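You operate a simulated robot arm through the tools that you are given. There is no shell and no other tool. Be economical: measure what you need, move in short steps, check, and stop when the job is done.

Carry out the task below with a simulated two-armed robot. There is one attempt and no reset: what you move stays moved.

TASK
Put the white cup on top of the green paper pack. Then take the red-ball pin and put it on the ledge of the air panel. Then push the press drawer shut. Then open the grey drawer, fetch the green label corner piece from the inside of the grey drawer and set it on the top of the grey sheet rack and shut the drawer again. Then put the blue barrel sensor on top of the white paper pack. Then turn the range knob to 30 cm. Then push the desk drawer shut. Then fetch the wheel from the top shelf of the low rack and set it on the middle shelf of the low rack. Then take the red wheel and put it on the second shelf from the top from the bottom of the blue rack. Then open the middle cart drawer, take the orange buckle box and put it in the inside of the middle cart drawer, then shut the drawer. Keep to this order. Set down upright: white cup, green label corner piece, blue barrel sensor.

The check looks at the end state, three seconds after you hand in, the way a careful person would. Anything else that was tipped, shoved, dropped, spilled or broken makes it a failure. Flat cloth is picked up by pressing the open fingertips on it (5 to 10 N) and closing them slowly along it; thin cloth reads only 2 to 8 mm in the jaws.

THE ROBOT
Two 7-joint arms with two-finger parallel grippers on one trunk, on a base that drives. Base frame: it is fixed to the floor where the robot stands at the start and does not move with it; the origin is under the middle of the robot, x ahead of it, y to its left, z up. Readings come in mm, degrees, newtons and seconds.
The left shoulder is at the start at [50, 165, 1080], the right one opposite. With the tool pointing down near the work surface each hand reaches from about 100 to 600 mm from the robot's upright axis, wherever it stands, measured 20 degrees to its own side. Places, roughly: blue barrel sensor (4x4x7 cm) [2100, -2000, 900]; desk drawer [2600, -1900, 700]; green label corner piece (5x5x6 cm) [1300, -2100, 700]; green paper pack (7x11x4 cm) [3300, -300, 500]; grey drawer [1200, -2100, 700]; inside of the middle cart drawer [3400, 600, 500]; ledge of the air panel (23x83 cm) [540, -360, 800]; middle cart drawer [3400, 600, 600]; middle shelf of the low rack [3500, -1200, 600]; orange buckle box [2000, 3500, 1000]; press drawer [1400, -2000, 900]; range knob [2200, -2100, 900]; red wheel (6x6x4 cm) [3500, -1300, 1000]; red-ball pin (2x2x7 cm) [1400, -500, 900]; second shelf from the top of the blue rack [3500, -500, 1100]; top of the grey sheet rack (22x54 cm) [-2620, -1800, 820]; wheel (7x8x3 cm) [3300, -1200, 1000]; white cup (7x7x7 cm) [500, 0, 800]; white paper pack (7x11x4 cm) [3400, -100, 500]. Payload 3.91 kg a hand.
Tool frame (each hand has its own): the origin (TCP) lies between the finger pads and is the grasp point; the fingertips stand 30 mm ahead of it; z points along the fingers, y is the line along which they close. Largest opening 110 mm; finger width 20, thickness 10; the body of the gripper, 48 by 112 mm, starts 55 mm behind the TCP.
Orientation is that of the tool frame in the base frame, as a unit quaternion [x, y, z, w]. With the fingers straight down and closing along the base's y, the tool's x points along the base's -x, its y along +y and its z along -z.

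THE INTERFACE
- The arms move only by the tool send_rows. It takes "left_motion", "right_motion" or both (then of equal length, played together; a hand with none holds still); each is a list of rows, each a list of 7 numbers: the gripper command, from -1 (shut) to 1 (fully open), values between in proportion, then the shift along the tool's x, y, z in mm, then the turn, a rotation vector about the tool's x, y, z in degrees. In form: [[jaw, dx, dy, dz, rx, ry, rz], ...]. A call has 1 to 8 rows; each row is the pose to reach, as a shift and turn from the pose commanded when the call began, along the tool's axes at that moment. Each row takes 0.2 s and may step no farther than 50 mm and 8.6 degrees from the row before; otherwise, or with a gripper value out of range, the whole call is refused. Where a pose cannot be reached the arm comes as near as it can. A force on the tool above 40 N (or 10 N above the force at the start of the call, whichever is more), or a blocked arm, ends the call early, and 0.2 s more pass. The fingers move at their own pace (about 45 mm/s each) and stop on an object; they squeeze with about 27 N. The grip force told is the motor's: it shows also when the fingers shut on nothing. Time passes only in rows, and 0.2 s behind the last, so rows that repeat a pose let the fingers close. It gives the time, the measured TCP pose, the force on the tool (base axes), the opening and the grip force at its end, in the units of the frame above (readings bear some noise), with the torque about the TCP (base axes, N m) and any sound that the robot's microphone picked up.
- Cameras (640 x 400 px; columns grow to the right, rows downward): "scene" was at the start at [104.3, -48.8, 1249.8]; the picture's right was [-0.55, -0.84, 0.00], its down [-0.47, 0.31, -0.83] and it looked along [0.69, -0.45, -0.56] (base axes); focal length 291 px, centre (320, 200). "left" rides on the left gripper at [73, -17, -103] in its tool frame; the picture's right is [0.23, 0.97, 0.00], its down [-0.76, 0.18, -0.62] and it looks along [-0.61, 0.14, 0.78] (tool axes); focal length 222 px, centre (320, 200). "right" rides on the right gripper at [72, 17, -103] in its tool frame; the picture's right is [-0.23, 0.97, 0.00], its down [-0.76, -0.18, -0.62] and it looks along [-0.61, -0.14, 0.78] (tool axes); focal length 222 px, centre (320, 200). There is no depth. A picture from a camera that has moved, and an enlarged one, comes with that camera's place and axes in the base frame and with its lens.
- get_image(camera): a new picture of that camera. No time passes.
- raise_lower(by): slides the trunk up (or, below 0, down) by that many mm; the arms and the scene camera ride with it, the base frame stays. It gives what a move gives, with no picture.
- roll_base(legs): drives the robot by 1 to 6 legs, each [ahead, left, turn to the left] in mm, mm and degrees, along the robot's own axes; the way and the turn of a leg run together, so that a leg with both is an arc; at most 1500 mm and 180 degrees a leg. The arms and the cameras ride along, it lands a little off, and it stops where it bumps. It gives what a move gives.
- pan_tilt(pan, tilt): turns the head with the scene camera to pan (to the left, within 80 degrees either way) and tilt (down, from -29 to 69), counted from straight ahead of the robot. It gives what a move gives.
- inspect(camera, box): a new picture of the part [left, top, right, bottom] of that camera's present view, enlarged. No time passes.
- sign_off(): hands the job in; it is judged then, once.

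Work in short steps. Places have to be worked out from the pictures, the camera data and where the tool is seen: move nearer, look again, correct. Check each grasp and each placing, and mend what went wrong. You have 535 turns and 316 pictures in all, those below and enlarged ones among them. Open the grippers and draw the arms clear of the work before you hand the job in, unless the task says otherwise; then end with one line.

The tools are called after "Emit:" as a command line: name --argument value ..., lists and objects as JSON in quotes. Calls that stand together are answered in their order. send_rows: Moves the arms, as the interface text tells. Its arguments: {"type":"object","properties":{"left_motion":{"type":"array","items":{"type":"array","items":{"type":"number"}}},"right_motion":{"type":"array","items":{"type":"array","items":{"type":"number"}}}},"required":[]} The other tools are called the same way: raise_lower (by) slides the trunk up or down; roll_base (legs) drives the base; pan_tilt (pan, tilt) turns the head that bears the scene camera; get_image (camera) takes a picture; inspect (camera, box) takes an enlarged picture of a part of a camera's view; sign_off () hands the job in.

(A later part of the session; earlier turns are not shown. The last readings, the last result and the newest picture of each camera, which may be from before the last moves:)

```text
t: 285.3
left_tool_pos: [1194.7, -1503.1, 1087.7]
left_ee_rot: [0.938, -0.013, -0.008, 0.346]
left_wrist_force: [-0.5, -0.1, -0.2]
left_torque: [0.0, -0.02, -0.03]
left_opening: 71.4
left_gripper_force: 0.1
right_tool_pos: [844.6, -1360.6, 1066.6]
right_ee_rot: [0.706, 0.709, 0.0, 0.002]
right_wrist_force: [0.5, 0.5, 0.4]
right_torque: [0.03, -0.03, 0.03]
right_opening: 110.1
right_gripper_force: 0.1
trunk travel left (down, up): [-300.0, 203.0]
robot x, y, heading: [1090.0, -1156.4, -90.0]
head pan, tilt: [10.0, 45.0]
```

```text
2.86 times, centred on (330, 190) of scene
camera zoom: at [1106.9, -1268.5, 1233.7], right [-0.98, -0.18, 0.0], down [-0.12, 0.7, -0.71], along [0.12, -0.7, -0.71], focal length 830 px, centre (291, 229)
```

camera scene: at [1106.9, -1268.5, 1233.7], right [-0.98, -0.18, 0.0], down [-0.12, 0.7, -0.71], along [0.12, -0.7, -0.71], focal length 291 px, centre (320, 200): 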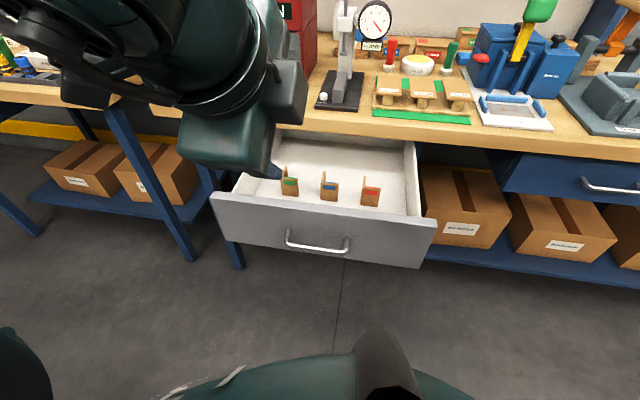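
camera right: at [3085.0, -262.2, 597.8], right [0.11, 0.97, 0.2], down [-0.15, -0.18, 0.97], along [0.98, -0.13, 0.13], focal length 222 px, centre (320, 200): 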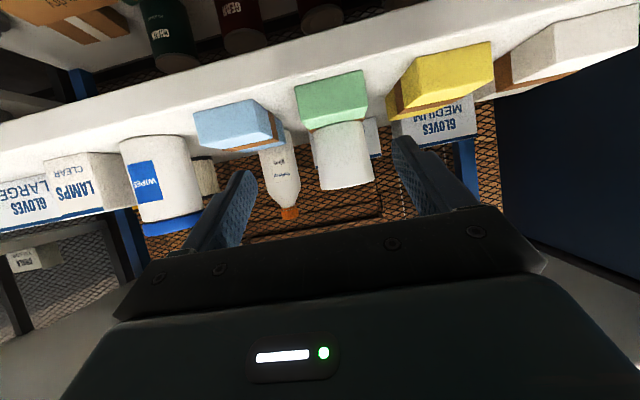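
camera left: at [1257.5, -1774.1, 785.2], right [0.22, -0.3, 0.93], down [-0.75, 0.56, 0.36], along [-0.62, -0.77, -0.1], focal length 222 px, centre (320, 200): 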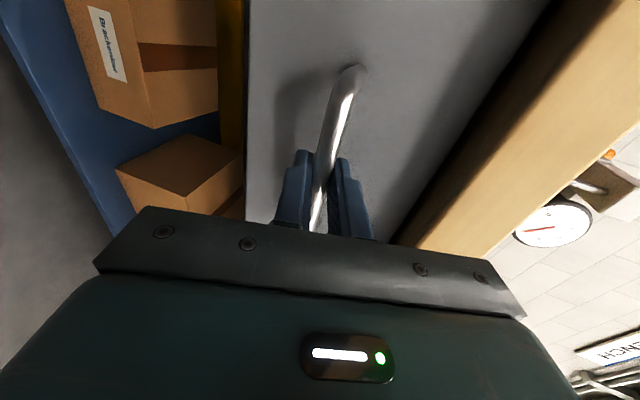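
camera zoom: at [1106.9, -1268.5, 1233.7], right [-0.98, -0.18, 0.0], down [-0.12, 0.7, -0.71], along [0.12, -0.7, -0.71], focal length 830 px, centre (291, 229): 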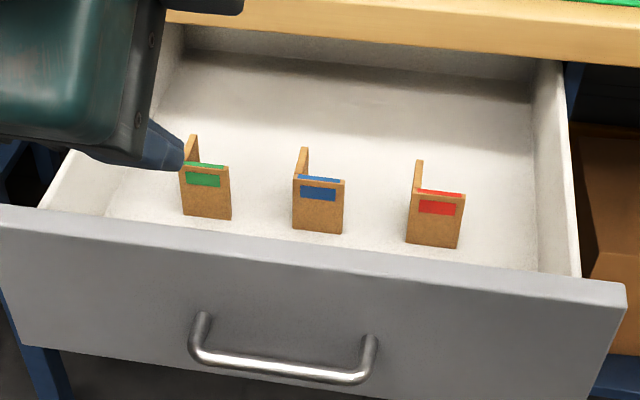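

The corner pieces are thin upright L's. I'll pinch the green one's side plate with the jaws closing along x; so unroll the left hand by 90° and pitch it near vertical.

Emit:
send_rows --left_motion '[[0.3, 0, 0, 0, 0, 0, -8.5], [0.3, 0, 0, 0, 0, 0, -17], [0.3, 0, 0, 0, 0, 0, -25.5], [0.3, 0, 0, 0, 0, 0, -34], [0.3, 0, 0, 0, 0, 0, -42.5], [0.3, 0, 0, 0, 0, 0, -51], [0.3, 0, 0, 0, 0, 0, -59.5], [0.3, 0, 0, 0, 0, 0, -68]]'

Emit:
send_rows --left_motion '[[0.3, 0, 0, 0, 0, 0, -8.5], [0.3, 0, 0, 0, 0, 0, -17], [0.3, 0, 0, 0, 0, 0, -22], [0.3, 0, 0, 0, 0, 0, -22]]'

```text
t: 287.1
left_tool_pos: [1192.9, -1502.6, 1086.5]
left_ee_rot: [0.785, 0.514, -0.202, 0.282]
left_wrist_force: [-0.5, 0.2, -0.4]
left_torque: [-0.02, 0.0, 0.0]
left_opening: 71.5
left_gripper_force: 0.1
right_tool_pos: [843.6, -1359.5, 1065.7]
right_ee_rot: [0.705, 0.709, -0.001, 0.001]
right_wrist_force: [0.5, 0.0, -0.9]
right_torque: [0.0, 0.0, -0.02]
right_opening: 110.0
right_gripper_force: 0.1
trunk travel left (down, up): [-300.0, 203.0]
robot x, y, heading: [1097.0, -1161.5, -89.7]
head pan, tilt: [10.0, 45.0]
```

```text
t: 288.1
left_tool_pos: [1192.7, -1503.4, 1088.3]
left_ee_rot: [0.673, 0.653, -0.251, 0.239]
left_wrist_force: [0.1, 0.0, 0.4]
left_torque: [0.02, -0.02, -0.04]
left_opening: 71.8
left_gripper_force: 0.1
right_tool_pos: [846.0, -1360.1, 1065.6]
right_ee_rot: [0.705, 0.709, -0.001, 0.002]
right_wrist_force: [-0.6, 0.5, -0.4]
right_torque: [-0.01, -0.03, -0.03]
right_opening: 110.3
right_gripper_force: 0.0
trunk travel left (down, up): [-300.0, 203.0]
robot x, y, heading: [1093.4, -1159.3, -89.8]
head pan, tilt: [10.0, 45.0]
```

Reduce the pitch to ~20°, shift the hand left over x ≈ 1300, drive ahead 130 and lower the trunk 100.

Emit:
send_rows --left_motion '[[0.3, 0, 30, 0, 0, 7, 1.5], [0.3, 0, 60, 0, 0, 14, 1.5], [0.3, 0, 90, 0, 0, 20, 1.5], [0.3, 0, 112, 0, 0, 20, 1.5]]'

Emit:
roll_base --legs '[[130, 0, 0]]'

Emit:
raise_lower --by -100

Emit:
get_image --camera "left"

Emit:
get_image --camera "scene"

```text
t: 289.1
left_tool_pos: [1307.5, -1506.3, 1087.1]
left_ee_rot: [0.715, 0.677, -0.127, 0.124]
left_wrist_force: [-0.7, 0.2, 0.2]
left_torque: [-0.02, 0.01, -0.01]
left_opening: 71.5
left_gripper_force: 0.0
right_tool_pos: [844.6, -1360.3, 1066.0]
right_ee_rot: [0.705, 0.709, -0.001, 0.002]
right_wrist_force: [-0.2, 0.2, -0.5]
right_torque: [0.04, 0.03, 0.04]
right_opening: 109.8
right_gripper_force: 0.0
trunk travel left (down, up): [-300.0, 203.0]
robot x, y, heading: [1091.6, -1159.3, -89.9]
head pan, tilt: [10.0, 45.0]
```

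```text
t: 290.4
left_tool_pos: [1306.9, -1634.3, 1086.1]
left_ee_rot: [0.714, 0.677, -0.127, 0.124]
left_wrist_force: [0.7, 0.3, -0.5]
left_torque: [0.01, 0.01, 0.0]
left_opening: 71.3
left_gripper_force: 0.0
right_tool_pos: [845.5, -1487.2, 1065.6]
right_ee_rot: [0.705, 0.709, 0.0, 0.002]
right_wrist_force: [0.0, -0.6, 1.3]
right_torque: [-0.01, -0.02, 0.01]
right_opening: 110.1
right_gripper_force: 0.0
trunk travel left (down, up): [-300.0, 203.0]
robot x, y, heading: [1094.1, -1286.6, -89.8]
head pan, tilt: [10.0, 45.0]
```

```text
t: 291.7
left_tool_pos: [1307.4, -1633.6, 986.9]
left_ee_rot: [0.714, 0.677, -0.128, 0.126]
left_wrist_force: [-1.1, 0.5, 0.6]
left_torque: [0.01, -0.02, -0.03]
left_opening: 71.5
left_gripper_force: 0.2
right_tool_pos: [845.2, -1485.1, 966.5]
right_ee_rot: [0.705, 0.709, -0.001, 0.001]
right_wrist_force: [-0.7, 0.3, 0.9]
right_torque: [-0.03, -0.01, -0.03]
right_opening: 110.0
right_gripper_force: 0.0
trunk travel left (down, up): [-200.0, 303.0]
robot x, y, heading: [1091.4, -1285.4, -89.6]
head pan, tilt: [10.0, 45.0]
```

```text
212 pictures are left
camera left: at [1297.1, -1528.9, 1058.7], right [0.98, 0.16, -0.07], down [0.15, -0.5, 0.85], along [0.1, -0.85, -0.52], focal length 222 px, centre (320, 200)
```

left: 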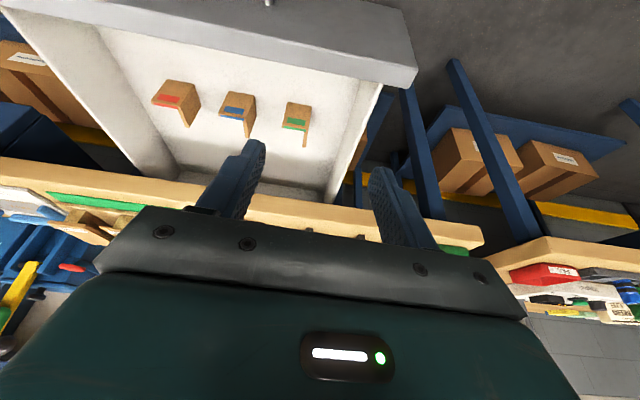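

```text
211 pictures are left
camera scene: at [1107.3, -1395.4, 1133.8], right [-0.98, -0.18, 0.0], down [-0.12, 0.7, -0.71], along [0.12, -0.7, -0.71], focal length 291 px, centre (320, 200)
```

scene: 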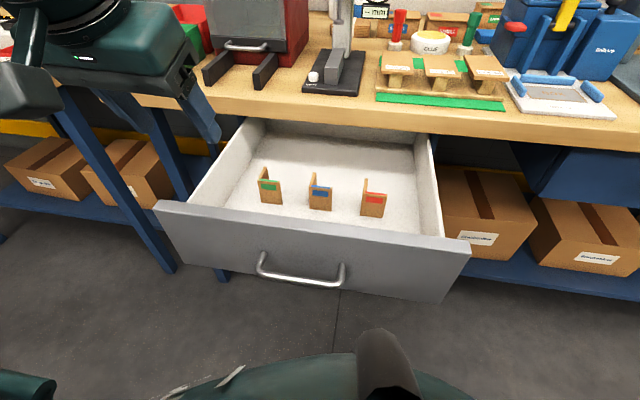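

Triangulating the green label gives plate at ≈ [1271, -1777], top z ≈ 780. Zoom in from the left camera to find the side plate.

Emit:
inspect --camera "left" --box '[220, 70, 380, 170]'

Emit:
inspect --camera "scene" --box '[230, 140, 330, 220]'

```text
4.00 times, centred on (300, 120) of left
camera zoom: at [1297.1, -1528.9, 1058.7], right [0.98, 0.16, -0.07], down [0.15, -0.5, 0.85], along [0.1, -0.85, -0.52], focal length 888 px, centre (400, 520)
```

zoom: 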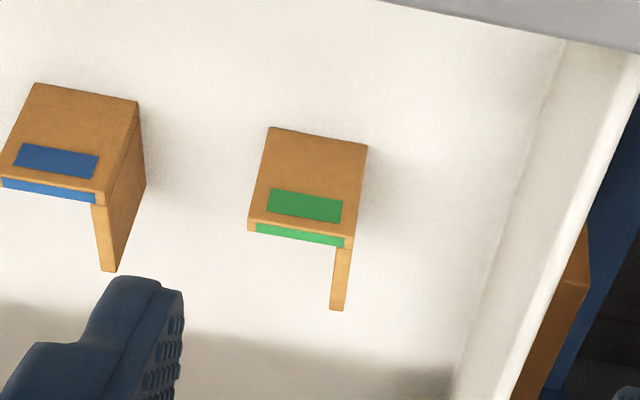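

```text
5.00 times, centred on (280, 180) of scene
camera zoom: at [1107.3, -1395.4, 1133.8], right [-0.98, -0.18, 0.0], down [-0.12, 0.7, -0.71], along [0.12, -0.7, -0.71], focal length 1453 px, centre (520, 300)
```

zoom: 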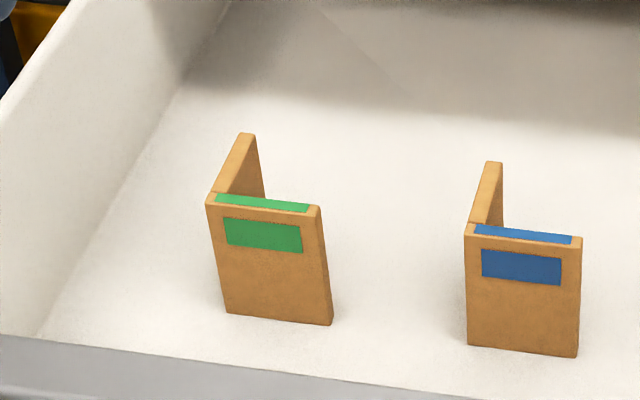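

Side plate top is at ≈ [1291, -1798, 780]. Move above it.

Emit:
send_rows --left_motion '[[0.3, -20, -2, 39, 0, 0, -1], [0.3, -40, -3, 78, 0, 0, -2], [0.3, -60, -5, 117, 0, 0, -3], [0.3, -80, -6, 156, 0, 0, -3], [0.3, -99, -8, 194, 0, 0, -3], [0.3, -99, -8, 194, 0, 0, -3]]'

Emit:
get_image --camera "left"

Emit:
get_image --camera "scene"

```text
t: 293.1
left_tool_pos: [1291.7, -1797.3, 836.2]
left_ee_rot: [0.697, 0.695, -0.13, 0.121]
left_wrist_force: [-0.7, -0.2, -0.2]
left_torque: [0.0, 0.02, 0.02]
left_opening: 71.5
left_gripper_force: 0.0
right_tool_pos: [844.9, -1486.5, 965.6]
right_ee_rot: [0.705, 0.709, -0.001, 0.002]
right_wrist_force: [0.4, -0.4, -0.2]
right_torque: [0.04, -0.02, 0.02]
right_opening: 109.9
right_gripper_force: 0.0
trunk travel left (down, up): [-200.0, 303.0]
robot x, y, heading: [1091.5, -1284.8, -90.0]
head pan, tilt: [10.0, 45.0]
```

```text
208 pictures are left
camera left: at [1278.0, -1692.2, 910.1], right [0.97, 0.21, -0.09], down [0.19, -0.5, 0.85], along [0.13, -0.84, -0.52], focal length 222 px, centre (320, 200)
```

left: 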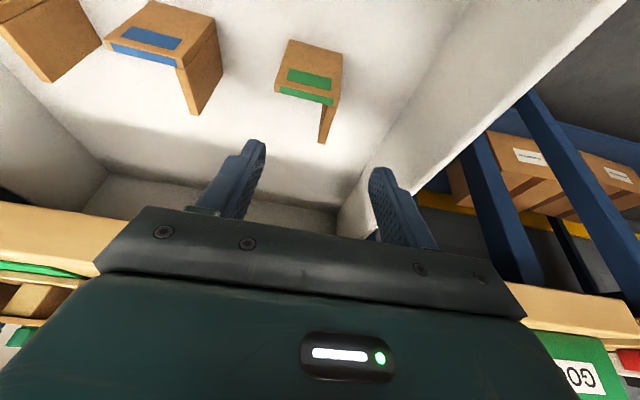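

```text
207 pictures are left
camera scene: at [1107.2, -1395.5, 1133.7], right [-0.98, -0.18, 0.0], down [-0.12, 0.7, -0.71], along [0.12, -0.7, -0.71], focal length 291 px, centre (320, 200)
```

scene: 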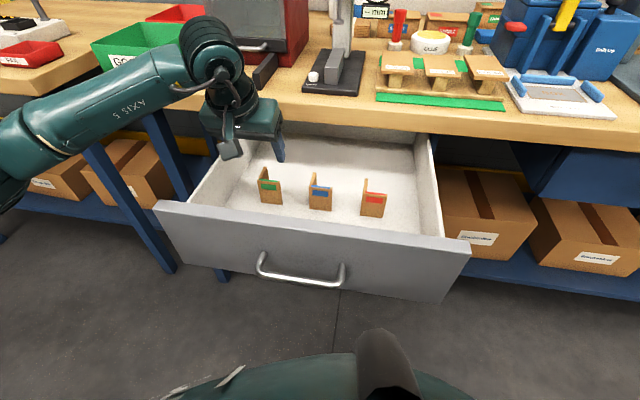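

Aligned. Descend 74 mm vertically.

Emit:
send_rows --left_motion '[[0.3, 9, 0, 23, 0, 0, 0], [0.3, 17, 0, 46, 0, 0, 0], [0.3, 26, 0, 69, 0, 0, 0], [0.3, 26, 0, 69, 0, 0, 0]]'

Emit:
get_image --camera "left"

Emit:
inspect --camera "scene" --box '[190, 110, 330, 220]'

```text
t: 294.1
left_tool_pos: [1290.2, -1796.3, 764.0]
left_ee_rot: [0.697, 0.695, -0.131, 0.12]
left_wrist_force: [0.1, 0.5, 0.0]
left_torque: [0.0, 0.04, -0.03]
left_opening: 71.3
left_gripper_force: 0.0
right_tool_pos: [845.8, -1487.2, 966.4]
right_ee_rot: [0.705, 0.709, -0.001, 0.002]
right_wrist_force: [1.0, 0.6, -0.1]
right_torque: [-0.01, 0.01, 0.02]
right_opening: 109.9
right_gripper_force: 0.1
trunk travel left (down, up): [-200.0, 303.0]
robot x, y, heading: [1093.8, -1283.5, -90.1]
head pan, tilt: [10.0, 45.0]
```

```text
206 pictures are left
camera left: at [1276.6, -1692.7, 837.5], right [0.97, 0.21, -0.09], down [0.19, -0.5, 0.85], along [0.13, -0.84, -0.52], focal length 222 px, centre (320, 200)
```

left: 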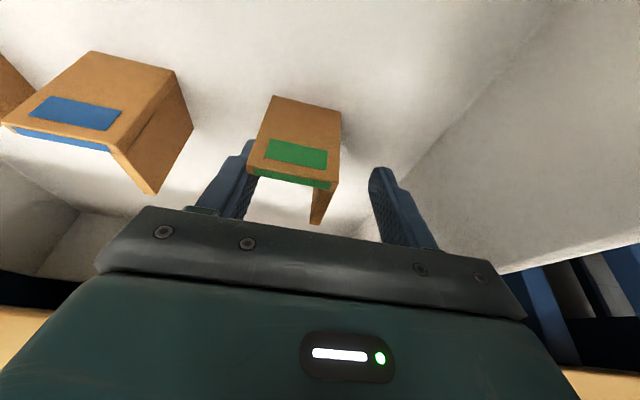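

```text
3.64 times, centred on (260, 165) of scene
camera zoom: at [1107.3, -1395.5, 1133.7], right [-0.98, -0.18, 0.0], down [-0.12, 0.7, -0.71], along [0.12, -0.7, -0.71], focal length 1057 px, centre (538, 327)
```

zoom: 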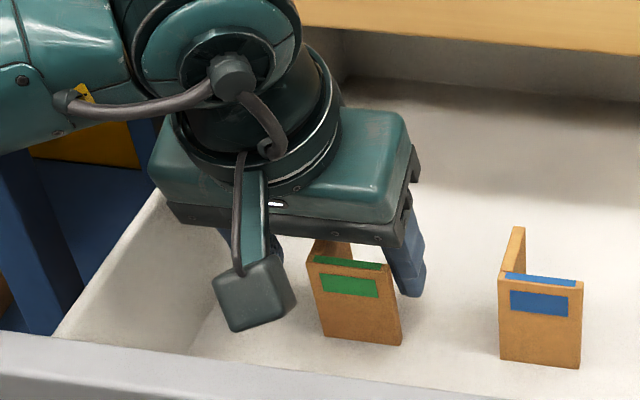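

Side plate is between the fingers. Close.

Emit:
send_rows --left_motion '[[0, 0, 0, 0, 0, 0, 0], [-0.4, 0, 0, 0, 0, 0, 0], [-0.7, 0, 0, 0, 0, 0, 0], [-1, 0, 0, 0, 0, 0, 0], [-1, 0, 0, 0, 0, 0, 0], [-1, 0, 0, 0, 0, 0, 0]]'

Emit:
get_image --camera "left"

```text
t: 295.5
left_tool_pos: [1291.7, -1796.7, 765.2]
left_ee_rot: [0.697, 0.695, -0.13, 0.121]
left_wrist_force: [0.2, -1.2, 0.6]
left_torque: [-0.03, 0.0, 0.01]
left_opening: 5.5
left_gripper_force: 26.6
right_tool_pos: [844.4, -1486.8, 965.4]
right_ee_rot: [0.705, 0.709, 0.0, 0.001]
right_wrist_force: [-0.4, 0.2, 0.7]
right_torque: [-0.01, 0.0, 0.01]
right_opening: 109.9
right_gripper_force: 0.0
trunk travel left (down, up): [-200.0, 303.0]
robot x, y, heading: [1092.6, -1286.9, -89.7]
head pan, tilt: [10.0, 45.0]
```

```text
204 pictures are left
camera left: at [1276.7, -1692.7, 837.7], right [0.97, 0.21, -0.09], down [0.19, -0.5, 0.85], along [0.13, -0.84, -0.52], focal length 222 px, centre (320, 200)
```

left: 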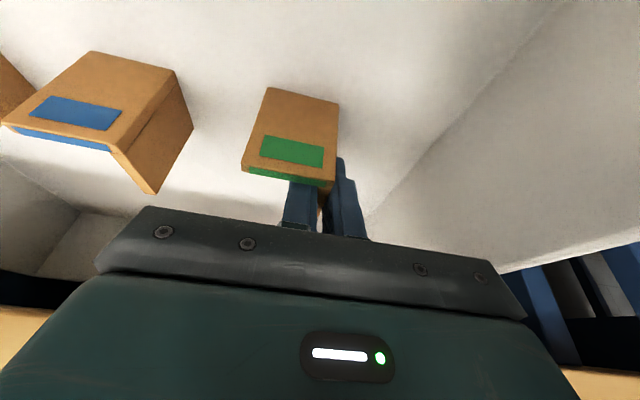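

Plate gripped at 5.5 mm. Lift straight up 170 mm.

Emit:
send_rows --left_motion '[[-1, -9, 0, -23, 0, 0, 0], [-1, -18, 0, -47, 0, 0, 0], [-1, -30, 0, -80, 0, 0, 0], [-1, -45, 0, -120, 0, 0, 0], [-1, -60, 0, -160, 0, 0, 0], [-1, -60, 0, -160, 0, 0, 0]]'

Emit:
get_image --camera "left"

Emit:
get_image --camera "scene"

```text
t: 296.9
left_tool_pos: [1293.1, -1795.5, 935.4]
left_ee_rot: [0.696, 0.695, -0.13, 0.121]
left_wrist_force: [0.6, 0.6, 1.1]
left_torque: [0.0, -0.01, -0.03]
left_opening: 6.0
left_gripper_force: 26.4
right_tool_pos: [845.6, -1486.8, 966.0]
right_ee_rot: [0.705, 0.709, -0.001, 0.002]
right_wrist_force: [0.1, 0.5, 0.1]
right_torque: [0.03, -0.02, -0.03]
right_opening: 110.1
right_gripper_force: 0.1
trunk travel left (down, up): [-200.0, 303.0]
robot x, y, heading: [1095.0, -1287.6, -89.8]
head pan, tilt: [10.0, 45.0]
```

```text
203 pictures are left
camera left: at [1278.4, -1691.4, 1008.8], right [0.97, 0.21, -0.09], down [0.18, -0.5, 0.85], along [0.13, -0.84, -0.52], focal length 222 px, centre (320, 200)
```

left: 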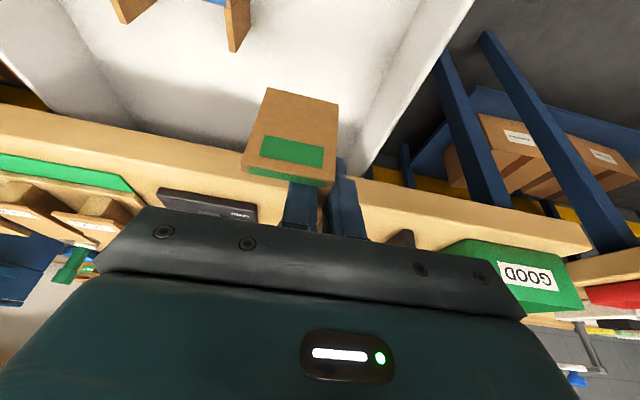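

```text
202 pictures are left
camera scene: at [1107.2, -1395.4, 1133.7], right [-0.98, -0.18, 0.0], down [-0.12, 0.7, -0.71], along [0.12, -0.7, -0.71], focal length 291 px, centre (320, 200)
```

scene: 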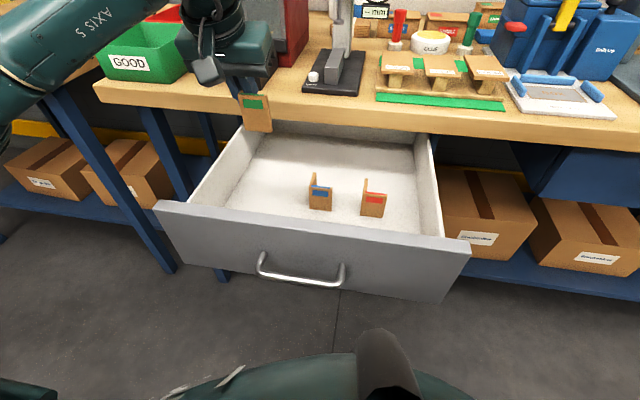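

Piece hangs upright. Retract the arm, back off and drive west (robot's right).

Emit:
send_rows --left_motion '[[-1, 25, 0, -20, 0, 0, 0], [-1, 60, 0, -40, 0, 0, 0], [-1, 95, 0, -60, 0, 0, 0], [-1, 125, 0, -80, 0, 0, 0]]'

Emit:
roll_base --legs '[[-80, 0, 0], [0, -1450, 0]]'

Emit:
pan_tilt --pan -60 --tilt 15

Emit:
get_image --camera "scene"

```text
t: 297.9
left_tool_pos: [1291.9, -1647.2, 968.2]
left_ee_rot: [0.697, 0.695, -0.13, 0.121]
left_wrist_force: [-0.5, 0.1, -0.2]
left_torque: [0.04, -0.02, -0.01]
left_opening: 5.7
left_gripper_force: 26.8
right_tool_pos: [845.1, -1486.3, 965.9]
right_ee_rot: [0.705, 0.709, 0.0, 0.003]
right_wrist_force: [-0.3, -0.3, -0.6]
right_torque: [0.0, -0.01, 0.01]
right_opening: 110.0
right_gripper_force: 0.1
trunk travel left (down, up): [-200.0, 303.0]
robot x, y, heading: [1092.1, -1286.0, -89.8]
head pan, tilt: [10.0, 45.0]
```

```text
t: 311.1
left_tool_pos: [-129.4, -1559.5, 969.4]
left_ee_rot: [0.703, 0.688, -0.131, 0.119]
left_wrist_force: [-0.9, 0.3, -0.4]
left_torque: [0.01, -0.01, -0.05]
left_opening: 5.4
left_gripper_force: 27.3
right_tool_pos: [-573.3, -1391.5, 966.6]
right_ee_rot: [0.712, 0.702, -0.001, 0.001]
right_wrist_force: [-0.6, 0.1, -0.1]
right_torque: [0.02, 0.03, 0.02]
right_opening: 109.8
right_gripper_force: 0.1
trunk travel left (down, up): [-200.0, 303.0]
robot x, y, heading: [-323.7, -1191.4, -90.9]
head pan, tilt: [10.0, 45.0]
```

```text
t: 312.5
left_tool_pos: [-129.0, -1559.0, 968.7]
left_ee_rot: [0.703, 0.689, -0.131, 0.121]
left_wrist_force: [-0.2, -0.6, -0.6]
left_torque: [0.0, 0.01, -0.03]
left_opening: 5.9
left_gripper_force: 26.7
right_tool_pos: [-573.4, -1391.3, 966.9]
right_ee_rot: [0.712, 0.703, 0.0, 0.002]
right_wrist_force: [-0.3, -0.1, 0.1]
right_torque: [-0.02, 0.02, 0.02]
right_opening: 110.2
right_gripper_force: 0.1
trunk travel left (down, up): [-200.0, 303.0]
robot x, y, heading: [-322.5, -1190.1, -90.8]
head pan, tilt: [-60.0, 15.0]
```

```text
201 pictures are left
camera scene: at [-404.2, -1269.7, 1180.5], right [-0.49, 0.87, 0.0], down [0.23, 0.13, -0.97], along [-0.84, -0.47, -0.26], focal length 291 px, centre (320, 200)
```

scene: 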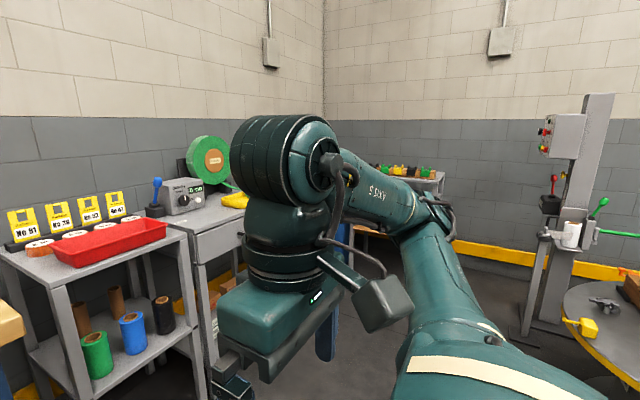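

I turn to face west to see the rack and its surroundings.

Emit:
roll_base --legs '[[0, 0, -90]]'

Emit:
pan_tilt --pan 0 --tilt 15

Emit:
get_image --camera "scene"

```text
t: 316.8
left_tool_pos: [-688.6, -1388.4, 968.7]
left_ee_rot: [0.984, -0.009, -0.178, -0.007]
left_wrist_force: [0.2, 0.0, 0.5]
left_torque: [-0.04, 0.02, 0.0]
left_opening: 5.9
left_gripper_force: 26.8
right_tool_pos: [-520.5, -943.3, 965.6]
right_ee_rot: [1.0, -0.006, -0.001, 0.0]
right_wrist_force: [-0.6, -0.2, -0.6]
right_torque: [0.0, -0.01, 0.0]
right_opening: 109.9
right_gripper_force: 0.1
trunk travel left (down, up): [-200.0, 303.0]
robot x, y, heading: [-323.9, -1197.4, 179.2]
head pan, tilt: [-60.0, 15.0]
```

```text
t: 318.1
left_tool_pos: [-688.1, -1388.9, 969.2]
left_ee_rot: [0.984, -0.01, -0.178, -0.008]
left_wrist_force: [1.6, 0.7, -0.4]
left_torque: [0.0, -0.01, 0.02]
left_opening: 5.6
left_gripper_force: 27.0
right_tool_pos: [-519.4, -944.6, 965.1]
right_ee_rot: [1.0, -0.006, -0.001, 0.001]
right_wrist_force: [-0.4, 0.5, -1.4]
right_torque: [0.02, -0.03, -0.01]
right_opening: 110.2
right_gripper_force: 0.1
trunk travel left (down, up): [-200.0, 303.0]
robot x, y, heading: [-326.2, -1194.5, 179.1]
head pan, tilt: [0.0, 15.0]
```

```text
200 pictures are left
camera scene: at [-444.9, -1193.1, 1180.6], right [0.01, 1.0, 0.0], down [0.26, 0.0, -0.97], along [-0.97, 0.01, -0.26], focal length 291 px, centre (320, 200)
```

scene: 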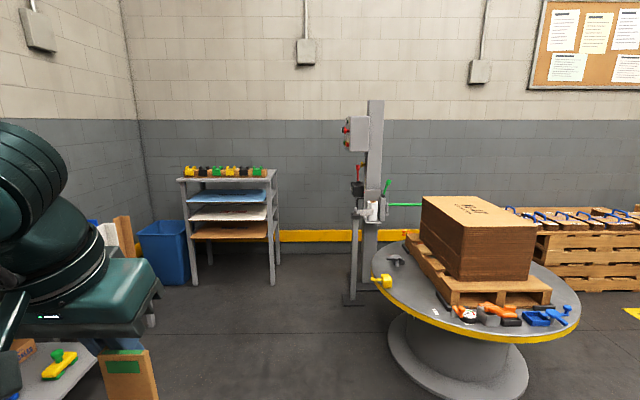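

I see the grey sheet rack by the far wall. Check the left (south) side before driving.

Emit:
pan_tilt --pan 35 --tilt 35

Emit:
get_image --camera "scene"

```text
t: 319.1
left_tool_pos: [-687.6, -1388.3, 969.0]
left_ee_rot: [0.984, -0.01, -0.178, -0.008]
left_wrist_force: [1.2, 0.2, 0.0]
left_torque: [0.04, -0.01, -0.01]
left_opening: 5.7
left_gripper_force: 26.8
right_tool_pos: [-519.3, -944.2, 965.0]
right_ee_rot: [1.0, -0.007, -0.002, 0.001]
right_wrist_force: [0.4, -0.3, -0.4]
right_torque: [0.03, 0.0, 0.02]
right_opening: 110.0
right_gripper_force: 0.1
trunk travel left (down, up): [-200.0, 303.0]
robot x, y, heading: [-321.8, -1195.7, 178.9]
head pan, tilt: [35.0, 35.0]
```

```text
199 pictures are left
camera scene: at [-424.4, -1243.9, 1148.6], right [-0.56, 0.83, 0.0], down [0.47, 0.32, -0.82], along [-0.68, -0.46, -0.57], focal length 291 px, centre (320, 200)
```

scene: 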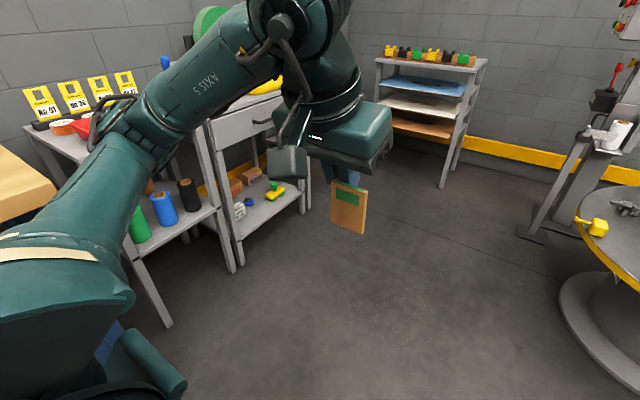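

The way is clear between the round table and the south carts. Drive west toward the rack.

Emit:
roll_base --legs '[[600, 330, 1], [900, 60, 0]]'

Emit:
pan_tilt --pan 10 --tilt 25

Emit:
get_image --camera "scene"

```text
t: 327.3
left_tool_pos: [-2207.9, -1773.9, 968.0]
left_ee_rot: [0.984, -0.003, -0.178, -0.006]
left_wrist_force: [0.3, -0.7, -0.5]
left_torque: [-0.01, 0.0, 0.0]
left_opening: 5.9
left_gripper_force: 27.0
right_tool_pos: [-2045.0, -1328.4, 964.9]
right_ee_rot: [1.0, 0.001, -0.002, 0.001]
right_wrist_force: [-0.1, 0.3, -0.3]
right_torque: [0.0, -0.01, 0.02]
right_opening: 110.3
right_gripper_force: 0.0
trunk travel left (down, up): [-200.0, 303.0]
robot x, y, heading: [-1844.0, -1573.7, 180.0]
head pan, tilt: [35.0, 35.0]
```

```text
t: 328.2
left_tool_pos: [-2206.9, -1775.1, 968.2]
left_ee_rot: [0.984, -0.004, -0.179, -0.006]
left_wrist_force: [-0.3, 0.0, -0.5]
left_torque: [-0.04, -0.02, 0.0]
left_opening: 5.7
left_gripper_force: 26.5
right_tool_pos: [-2045.8, -1327.5, 966.2]
right_ee_rot: [1.0, 0.001, -0.002, 0.001]
right_wrist_force: [-1.0, 0.3, -0.6]
right_torque: [0.0, 0.0, 0.01]
right_opening: 110.1
right_gripper_force: 0.1
trunk travel left (down, up): [-200.0, 303.0]
robot x, y, heading: [-1846.6, -1576.4, 179.7]
head pan, tilt: [10.0, 25.0]
```

```text
198 pictures are left
camera scene: at [-1964.3, -1592.1, 1164.3], right [-0.17, 0.98, 0.0], down [0.42, 0.07, -0.91], along [-0.89, -0.16, -0.42], focal length 291 px, centre (320, 200)
```

scene: 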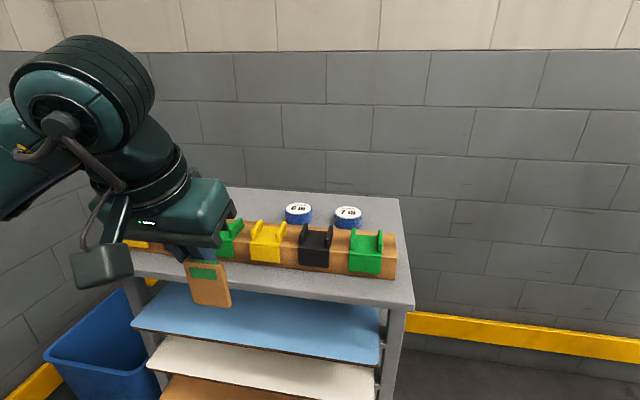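

The rack's front strip is occupied by clips; the free area is behind, with two tape rolls at y ≈ -1766 and -1639. I'll set the piece around [-2655, -1700], between and slightly behind them. Raise the hand and drive closer.

Emit:
send_rows --left_motion '[[-1, -15, 0, -40, 0, 0, 0], [-1, -15, 0, -75, 0, 0, 0]]'

Emit:
roll_base --legs '[[215, -58, 0.3]]'

Emit:
get_image --camera "scene"

Emit:
get_image --camera "left"

```text
t: 328.8
left_tool_pos: [-2195.9, -1773.4, 1045.1]
left_ee_rot: [0.984, -0.004, -0.179, -0.006]
left_wrist_force: [0.1, 0.8, 1.0]
left_torque: [-0.01, 0.01, 0.0]
left_opening: 5.5
left_gripper_force: 27.1
right_tool_pos: [-2044.7, -1328.4, 965.2]
right_ee_rot: [1.0, 0.001, -0.002, 0.002]
right_wrist_force: [-0.3, 0.0, -0.5]
right_torque: [0.02, -0.02, 0.0]
right_opening: 110.1
right_gripper_force: 0.0
trunk travel left (down, up): [-200.0, 303.0]
robot x, y, heading: [-1843.5, -1576.7, 179.8]
head pan, tilt: [10.0, 25.0]
```

```text
t: 330.5
left_tool_pos: [-2413.1, -1716.8, 1044.8]
left_ee_rot: [0.984, -0.004, -0.178, -0.006]
left_wrist_force: [-0.1, -0.2, 0.7]
left_torque: [0.04, -0.02, 0.03]
left_opening: 5.8
left_gripper_force: 27.1
right_tool_pos: [-2262.9, -1270.9, 965.5]
right_ee_rot: [1.0, 0.001, -0.001, 0.001]
right_wrist_force: [-0.4, 0.4, -0.6]
right_torque: [-0.02, 0.02, 0.01]
right_opening: 110.0
right_gripper_force: 0.1
trunk travel left (down, up): [-200.0, 303.0]
robot x, y, heading: [-2065.1, -1517.6, 179.9]
head pan, tilt: [10.0, 25.0]
```

```text
197 pictures are left
camera scene: at [-2182.2, -1534.3, 1164.4], right [-0.17, 0.98, 0.0], down [0.42, 0.07, -0.91], along [-0.89, -0.16, -0.42], focal length 291 px, centre (320, 200)
```

scene: 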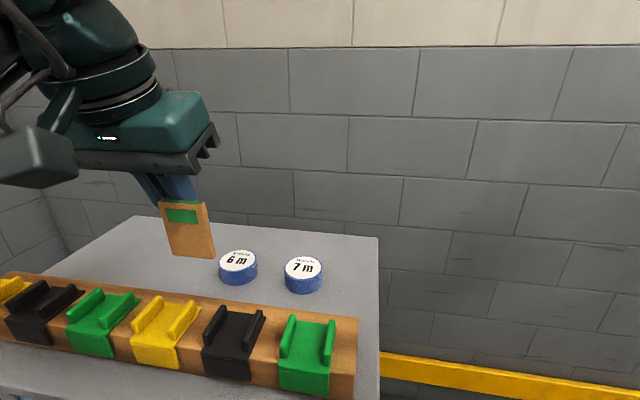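

```text
196 pictures are left
camera left: at [-2307.9, -1701.5, 1117.1], right [0.2, -0.97, -0.09], down [-0.5, -0.18, 0.85], along [-0.84, -0.13, -0.52], focal length 222 px, centre (320, 200)
```

left: 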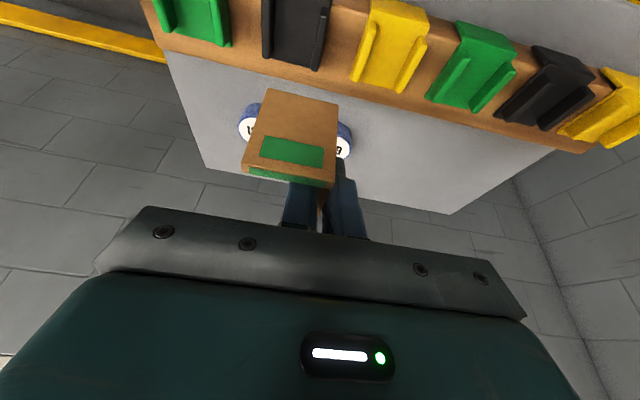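

The area left (y < -1800) is wholly free, so I shift left 140 mm and extend the arm over it.

Emit:
roll_base --legs '[[0, 140, 0]]'

Emit:
send_rows --left_motion '[[-1, -35, 0, 10, 0, 0, 0], [-1, -75, 0, 23, 0, 0, 0], [-1, -115, 0, 37, 0, 0, 0], [-1, -155, 0, 52, 0, 0, 0], [-1, -185, 0, 70, 0, 0, 0], [-1, -185, 0, 70, 0, 0, 0]]'

Emit:
get_image --camera "scene"

Emit:
get_image --camera "left"

```text
t: 332.4
left_tool_pos: [-2412.4, -1863.6, 1044.2]
left_ee_rot: [0.984, -0.001, -0.178, -0.007]
left_wrist_force: [0.6, -0.4, 0.1]
left_torque: [0.03, 0.0, 0.02]
left_opening: 5.6
left_gripper_force: 26.4
right_tool_pos: [-2263.7, -1416.0, 966.1]
right_ee_rot: [1.0, 0.004, -0.002, 0.001]
right_wrist_force: [0.1, 0.4, -0.1]
right_torque: [0.02, -0.01, 0.02]
right_opening: 110.0
right_gripper_force: 0.1
trunk travel left (down, up): [-200.0, 303.0]
robot x, y, heading: [-2061.7, -1662.7, -179.6]
head pan, tilt: [10.0, 25.0]
```

```text
t: 333.8
left_tool_pos: [-2607.2, -1862.7, 1040.3]
left_ee_rot: [0.984, -0.001, -0.178, -0.006]
left_wrist_force: [0.6, -0.6, 0.3]
left_torque: [-0.01, -0.03, 0.03]
left_opening: 5.7
left_gripper_force: 27.3
right_tool_pos: [-2263.5, -1417.3, 966.6]
right_ee_rot: [1.0, 0.003, -0.002, 0.001]
right_wrist_force: [0.7, 0.0, -0.3]
right_torque: [-0.01, 0.01, -0.04]
right_opening: 110.0
right_gripper_force: 0.1
trunk travel left (down, up): [-200.0, 303.0]
robot x, y, heading: [-2064.8, -1665.5, -179.7]
head pan, tilt: [10.0, 25.0]
```

```text
195 pictures are left
camera scene: at [-2181.9, -1680.1, 1164.3], right [-0.18, 0.98, 0.0], down [0.42, 0.08, -0.91], along [-0.89, -0.16, -0.42], focal length 291 px, centre (320, 200)
```

scene: 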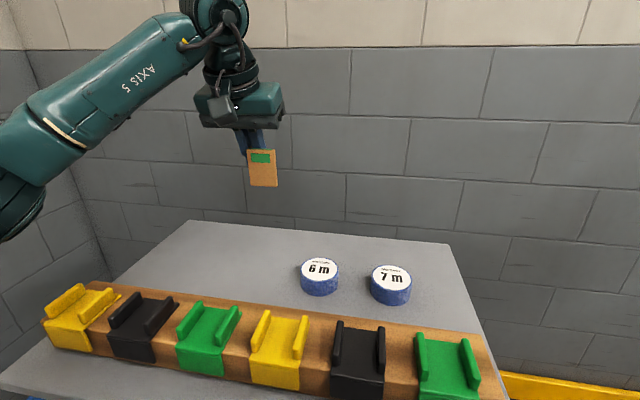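

```text
194 pictures are left
camera left: at [-2502.3, -1846.9, 1113.3], right [0.21, -0.97, -0.09], down [-0.5, -0.18, 0.85], along [-0.84, -0.13, -0.52], focal length 222 px, centre (320, 200)
```

left: 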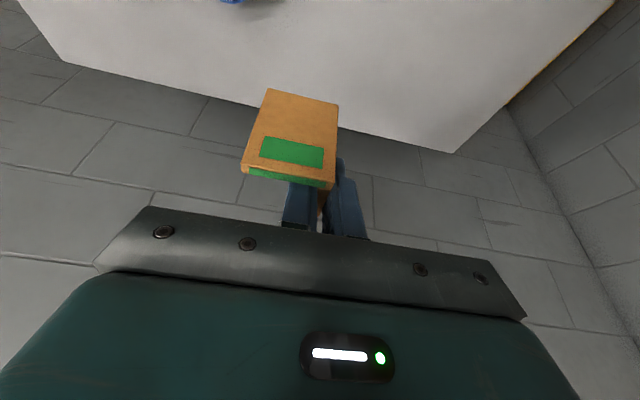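

Over free rack area. Lower to about 8 mm above the top.

Emit:
send_rows --left_motion '[[-1, 14, 0, 37, 0, 0, 0], [-1, 28, 0, 74, 0, 0, 0], [-1, 42, 0, 111, 0, 0, 0], [-1, 54, 0, 144, 0, 0, 0], [-1, 56, 0, 150, 0, 0, 0], [-1, 56, 0, 150, 0, 0, 0]]'

Emit:
inspect --camera "scene" --box '[160, 160, 400, 320]'

```text
t: 335.2
left_tool_pos: [-2609.8, -1861.4, 882.7]
left_ee_rot: [0.984, 0.0, -0.179, -0.006]
left_wrist_force: [0.5, -0.4, 0.0]
left_torque: [0.01, -0.02, 0.02]
left_opening: 5.7
left_gripper_force: 27.1
right_tool_pos: [-2265.0, -1416.3, 964.9]
right_ee_rot: [1.0, 0.004, -0.002, 0.001]
right_wrist_force: [-0.5, 0.4, -0.1]
right_torque: [0.0, 0.0, -0.01]
right_opening: 109.9
right_gripper_force: 0.1
trunk travel left (down, up): [-200.0, 303.0]
robot x, y, heading: [-2064.4, -1665.9, -179.5]
head pan, tilt: [10.0, 25.0]
```

```text
2.50 times, centred on (280, 240) of scene
camera zoom: at [-2181.8, -1680.1, 1164.3], right [-0.18, 0.98, 0.0], down [0.42, 0.08, -0.91], along [-0.89, -0.16, -0.42], focal length 727 px, centre (420, 100)
```

zoom: 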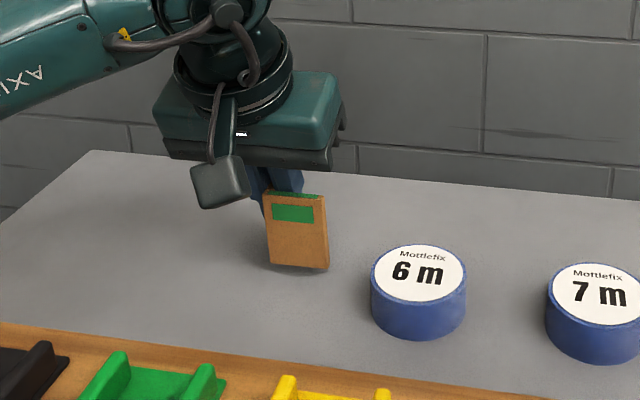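

Shadow shows it's just above. Creep down to contact.

Emit:
send_rows --left_motion '[[-1, 1, 0, 2.8, 0, 0, 0], [-1, 2, 0, 5.6, 0, 0, 0], [-1, 3, 0, 8.4, 0, 0, 0], [-1, 4, 0, 11, 0, 0, 0], [-1, 4, 0, 11, 0, 0, 0]]'

```text
t: 336.4
left_tool_pos: [-2609.8, -1862.0, 871.6]
left_ee_rot: [0.984, -0.002, -0.178, -0.006]
left_wrist_force: [0.2, 0.3, -0.4]
left_torque: [-0.02, -0.03, 0.0]
left_opening: 5.8
left_gripper_force: 27.1
right_tool_pos: [-2265.2, -1416.5, 966.2]
right_ee_rot: [1.0, 0.004, -0.002, 0.001]
right_wrist_force: [1.0, -1.0, -0.4]
right_torque: [-0.05, 0.0, -0.02]
right_opening: 109.9
right_gripper_force: 0.0
trunk travel left (down, up): [-200.0, 303.0]
robot x, y, heading: [-2064.8, -1662.7, -179.8]
head pan, tilt: [10.0, 25.0]
```

Emit:
send_rows --left_motion '[[-1, 1, 0, 2.8, 0, 0, 0], [-1, 2, 0, 5.6, 0, 0, 0], [-1, 2, 0, 5.6, 0, 0, 0]]'

Emit:
inspect --camera "scene" --box '[160, 160, 400, 320]'

```text
t: 337.2
left_tool_pos: [-2609.3, -1862.5, 870.5]
left_ee_rot: [0.983, 0.0, -0.183, -0.007]
left_wrist_force: [0.8, -0.8, 23.3]
left_torque: [-0.13, -0.42, -0.06]
left_opening: 6.0
left_gripper_force: 27.2
right_tool_pos: [-2262.8, -1416.3, 965.5]
right_ee_rot: [1.0, 0.004, -0.003, 0.001]
right_wrist_force: [0.5, 0.4, 0.1]
right_torque: [0.0, 0.03, 0.01]
right_opening: 109.8
right_gripper_force: 0.1
trunk travel left (down, up): [-200.0, 303.0]
robot x, y, heading: [-2064.2, -1662.9, -180.0]
head pan, tilt: [10.0, 25.0]
```

```text
2.50 times, centred on (280, 240) of scene
camera zoom: at [-2180.1, -1679.6, 1164.9], right [-0.18, 0.98, 0.0], down [0.41, 0.07, -0.91], along [-0.89, -0.16, -0.42], focal length 727 px, centre (420, 100)
```

zoom: 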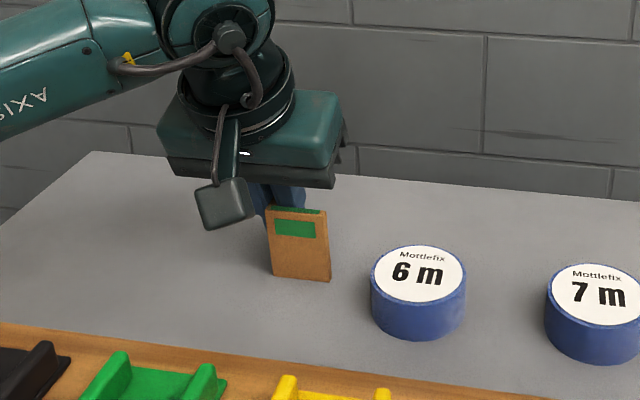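

Contact. Ease the load, open, and rise straight up.

Emit:
send_rows --left_motion '[[-1, -1.2, 0, -3.2, 0, 0, 0], [-0.6, -1.2, 0, -3.2, 0, 0, 0], [-0.4, -1.2, 0, -3.2, 0, 0, 0], [-0.3, -1.2, 0, -3.2, 0, 0, 0], [-0.3, -12, 0, -32, 0, 0, 0], [-0.3, -28, 0, -74, 0, 0, 0], [-0.3, -43, 0, -115, 0, 0, 0], [-0.3, -58, 0, -155, 0, 0, 0]]'

Emit:
get_image --camera "scene"

```text
t: 339.0
left_tool_pos: [-2608.3, -1860.8, 1032.0]
left_ee_rot: [0.984, -0.001, -0.178, -0.006]
left_wrist_force: [-0.6, 0.3, -0.2]
left_torque: [-0.02, 0.03, -0.02]
left_opening: 38.5
left_gripper_force: 0.2
right_tool_pos: [-2263.5, -1416.7, 965.4]
right_ee_rot: [1.0, 0.003, -0.002, 0.0]
right_wrist_force: [0.1, -0.9, 0.2]
right_torque: [-0.03, 0.01, -0.02]
right_opening: 110.0
right_gripper_force: 0.1
trunk travel left (down, up): [-200.0, 303.0]
robot x, y, heading: [-2063.4, -1667.2, -179.9]
head pan, tilt: [10.0, 25.0]
```

```text
191 pictures are left
camera scene: at [-2181.7, -1679.9, 1164.3], right [-0.18, 0.98, 0.0], down [0.42, 0.07, -0.91], along [-0.89, -0.16, -0.42], focal length 291 px, centre (320, 200)
```

scene: 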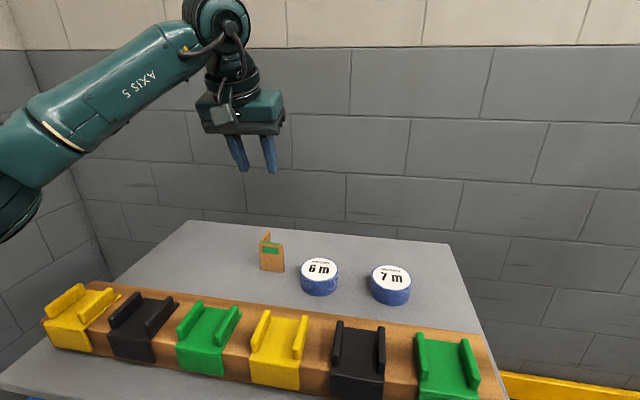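

The corner piece stands upright on the rack. Retract and drive back to the grey drawer.

Emit:
send_rows --left_motion '[[0, 40, 0, -15, 0, 0, 0], [0, 80, 0, -30, 0, 0, 0], [0, 120, 0, -45, 0, 0, 0], [0, 160, 0, -60, 0, 0, 0], [0, 180, 0, -66, 0, 0, 0]]'

Emit:
roll_base --legs '[[-900, -60, 0], [-600, -380, 0], [-350, 0, 0], [0, 0, 90], [0, 1300, 0]]'

Emit:
pan_tilt --pan 10 --tilt 40

Emit:
get_image --camera "scene"

```text
t: 340.2
left_tool_pos: [-2415.7, -1862.5, 1028.8]
left_ee_rot: [0.984, -0.001, -0.178, -0.006]
left_wrist_force: [-0.9, 0.3, 0.2]
left_torque: [0.0, -0.01, 0.01]
left_opening: 55.4
left_gripper_force: 0.0
right_tool_pos: [-2264.3, -1416.8, 966.1]
right_ee_rot: [1.0, 0.004, -0.002, 0.001]
right_wrist_force: [-1.0, -0.3, 0.1]
right_torque: [0.01, -0.02, -0.01]
right_opening: 110.0
right_gripper_force: 0.1
trunk travel left (down, up): [-200.0, 303.0]
robot x, y, heading: [-2065.1, -1664.0, -179.9]
head pan, tilt: [10.0, 25.0]
```

```text
t: 365.5
left_tool_pos: [1292.9, -1590.9, 1028.0]
left_ee_rot: [0.708, 0.683, -0.131, 0.12]
left_wrist_force: [0.3, 0.0, 0.5]
left_torque: [-0.03, 0.01, 0.02]
left_opening: 55.1
left_gripper_force: 0.1
right_tool_pos: [853.4, -1423.1, 966.1]
right_ee_rot: [0.716, 0.698, -0.001, 0.002]
right_wrist_force: [0.3, 0.1, -0.6]
right_torque: [-0.02, -0.02, -0.01]
right_opening: 109.9
right_gripper_force: 0.1
trunk travel left (down, up): [-200.0, 303.0]
robot x, y, heading: [1110.7, -1229.6, -91.9]
head pan, tilt: [10.0, 25.0]
```

```text
t: 366.3
left_tool_pos: [1292.5, -1590.0, 1029.2]
left_ee_rot: [0.709, 0.683, -0.133, 0.119]
left_wrist_force: [-0.1, 0.1, 0.8]
left_torque: [-0.02, 0.01, 0.01]
left_opening: 55.0
left_gripper_force: 0.0
right_tool_pos: [852.7, -1422.8, 965.3]
right_ee_rot: [0.718, 0.696, -0.001, 0.002]
right_wrist_force: [-0.6, -0.2, 0.0]
right_torque: [0.03, 0.05, -0.01]
right_opening: 110.0
right_gripper_force: 0.1
trunk travel left (down, up): [-200.0, 303.0]
robot x, y, heading: [1106.3, -1227.6, -92.1]
head pan, tilt: [10.0, 40.0]
```

```text
190 pictures are left
camera scene: at [1118.5, -1344.3, 1141.1], right [-0.99, -0.14, 0.0], down [-0.09, 0.64, -0.77], along [0.11, -0.76, -0.64], focal length 291 px, centre (320, 200)
```

scene: 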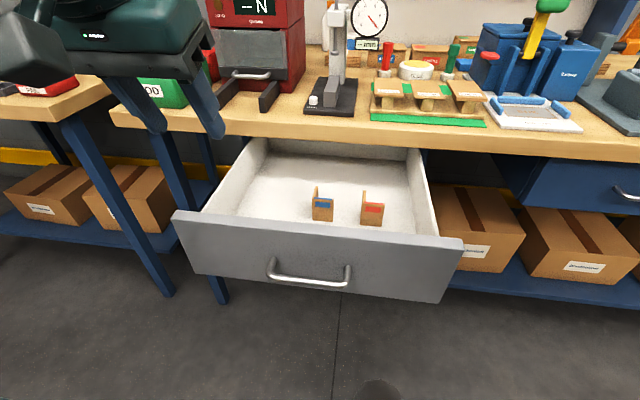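

Two pieces remain in the drawer. I back up a little, straighten heading, lower the trunk, close and pitch the left hand to push the drawer front.

Emit:
roll_base --legs '[[-55, 0, 2]]'

Emit:
send_rows --left_motion '[[-1, -15, -15, -10, 0, -8, 0], [-1, -30, -30, -20, 0, -16, 0], [-1, -45, -45, -30, 0, -24, 0], [-1, -60, -60, -40, 0, -32, 0], [-1, -75, -75, -50, 0, -40, 0], [-1, -90, -90, -60, 0, -48, 0], [-1, -90, -105, -60, 0, -48, 0]]'

Emit:
raise_lower --by -125

Emit:
get_image --camera "scene"

```text
t: 367.2
left_tool_pos: [1307.6, -1526.8, 1027.5]
left_ee_rot: [0.697, 0.695, -0.131, 0.123]
left_wrist_force: [-0.1, -0.5, 0.1]
left_torque: [-0.02, 0.01, 0.02]
left_opening: 55.3
left_gripper_force: 0.1
right_tool_pos: [861.0, -1376.2, 965.7]
right_ee_rot: [0.704, 0.71, 0.0, 0.002]
right_wrist_force: [-0.1, 0.8, -0.4]
right_torque: [-0.03, 0.0, 0.02]
right_opening: 110.1
right_gripper_force: 0.1
trunk travel left (down, up): [-200.0, 303.0]
robot x, y, heading: [1106.5, -1176.8, -89.7]
head pan, tilt: [10.0, 40.0]
```

```text
t: 368.8
left_tool_pos: [1203.5, -1590.5, 1118.5]
left_ee_rot: [0.583, 0.585, -0.403, 0.394]
left_wrist_force: [-0.4, -0.2, -0.2]
left_torque: [-0.01, -0.02, 0.01]
left_opening: 0.3
left_gripper_force: 27.1
right_tool_pos: [860.7, -1375.7, 965.5]
right_ee_rot: [0.705, 0.71, 0.0, 0.001]
right_wrist_force: [-0.5, 0.0, -0.4]
right_torque: [-0.03, -0.01, 0.0]
right_opening: 110.4
right_gripper_force: 0.0
trunk travel left (down, up): [-200.0, 303.0]
robot x, y, heading: [1107.3, -1173.4, -89.3]
head pan, tilt: [10.0, 40.0]
```

```text
t: 370.4
left_tool_pos: [1204.1, -1591.5, 993.5]
left_ee_rot: [0.583, 0.586, -0.403, 0.394]
left_wrist_force: [0.2, -0.6, -0.5]
left_torque: [0.04, -0.03, 0.02]
left_opening: 0.0
left_gripper_force: 27.1
right_tool_pos: [862.1, -1376.4, 840.4]
right_ee_rot: [0.705, 0.709, -0.001, 0.002]
right_wrist_force: [-1.0, 0.1, 0.2]
right_torque: [0.0, 0.02, -0.03]
right_opening: 110.1
right_gripper_force: 0.1
trunk travel left (down, up): [-75.0, 428.0]
robot x, y, heading: [1107.4, -1173.3, -89.9]
head pan, tilt: [10.0, 40.0]
```

```text
189 pictures are left
camera scene: at [1123.4, -1287.3, 1016.0], right [-0.98, -0.18, 0.0], down [-0.11, 0.63, -0.77], along [0.14, -0.75, -0.64], focal length 291 px, centre (320, 200)
```

scene: 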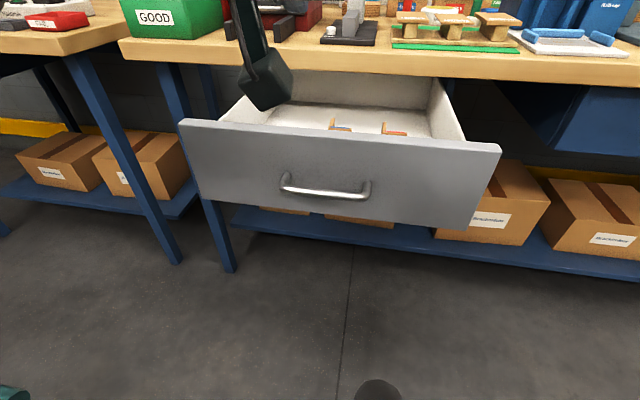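

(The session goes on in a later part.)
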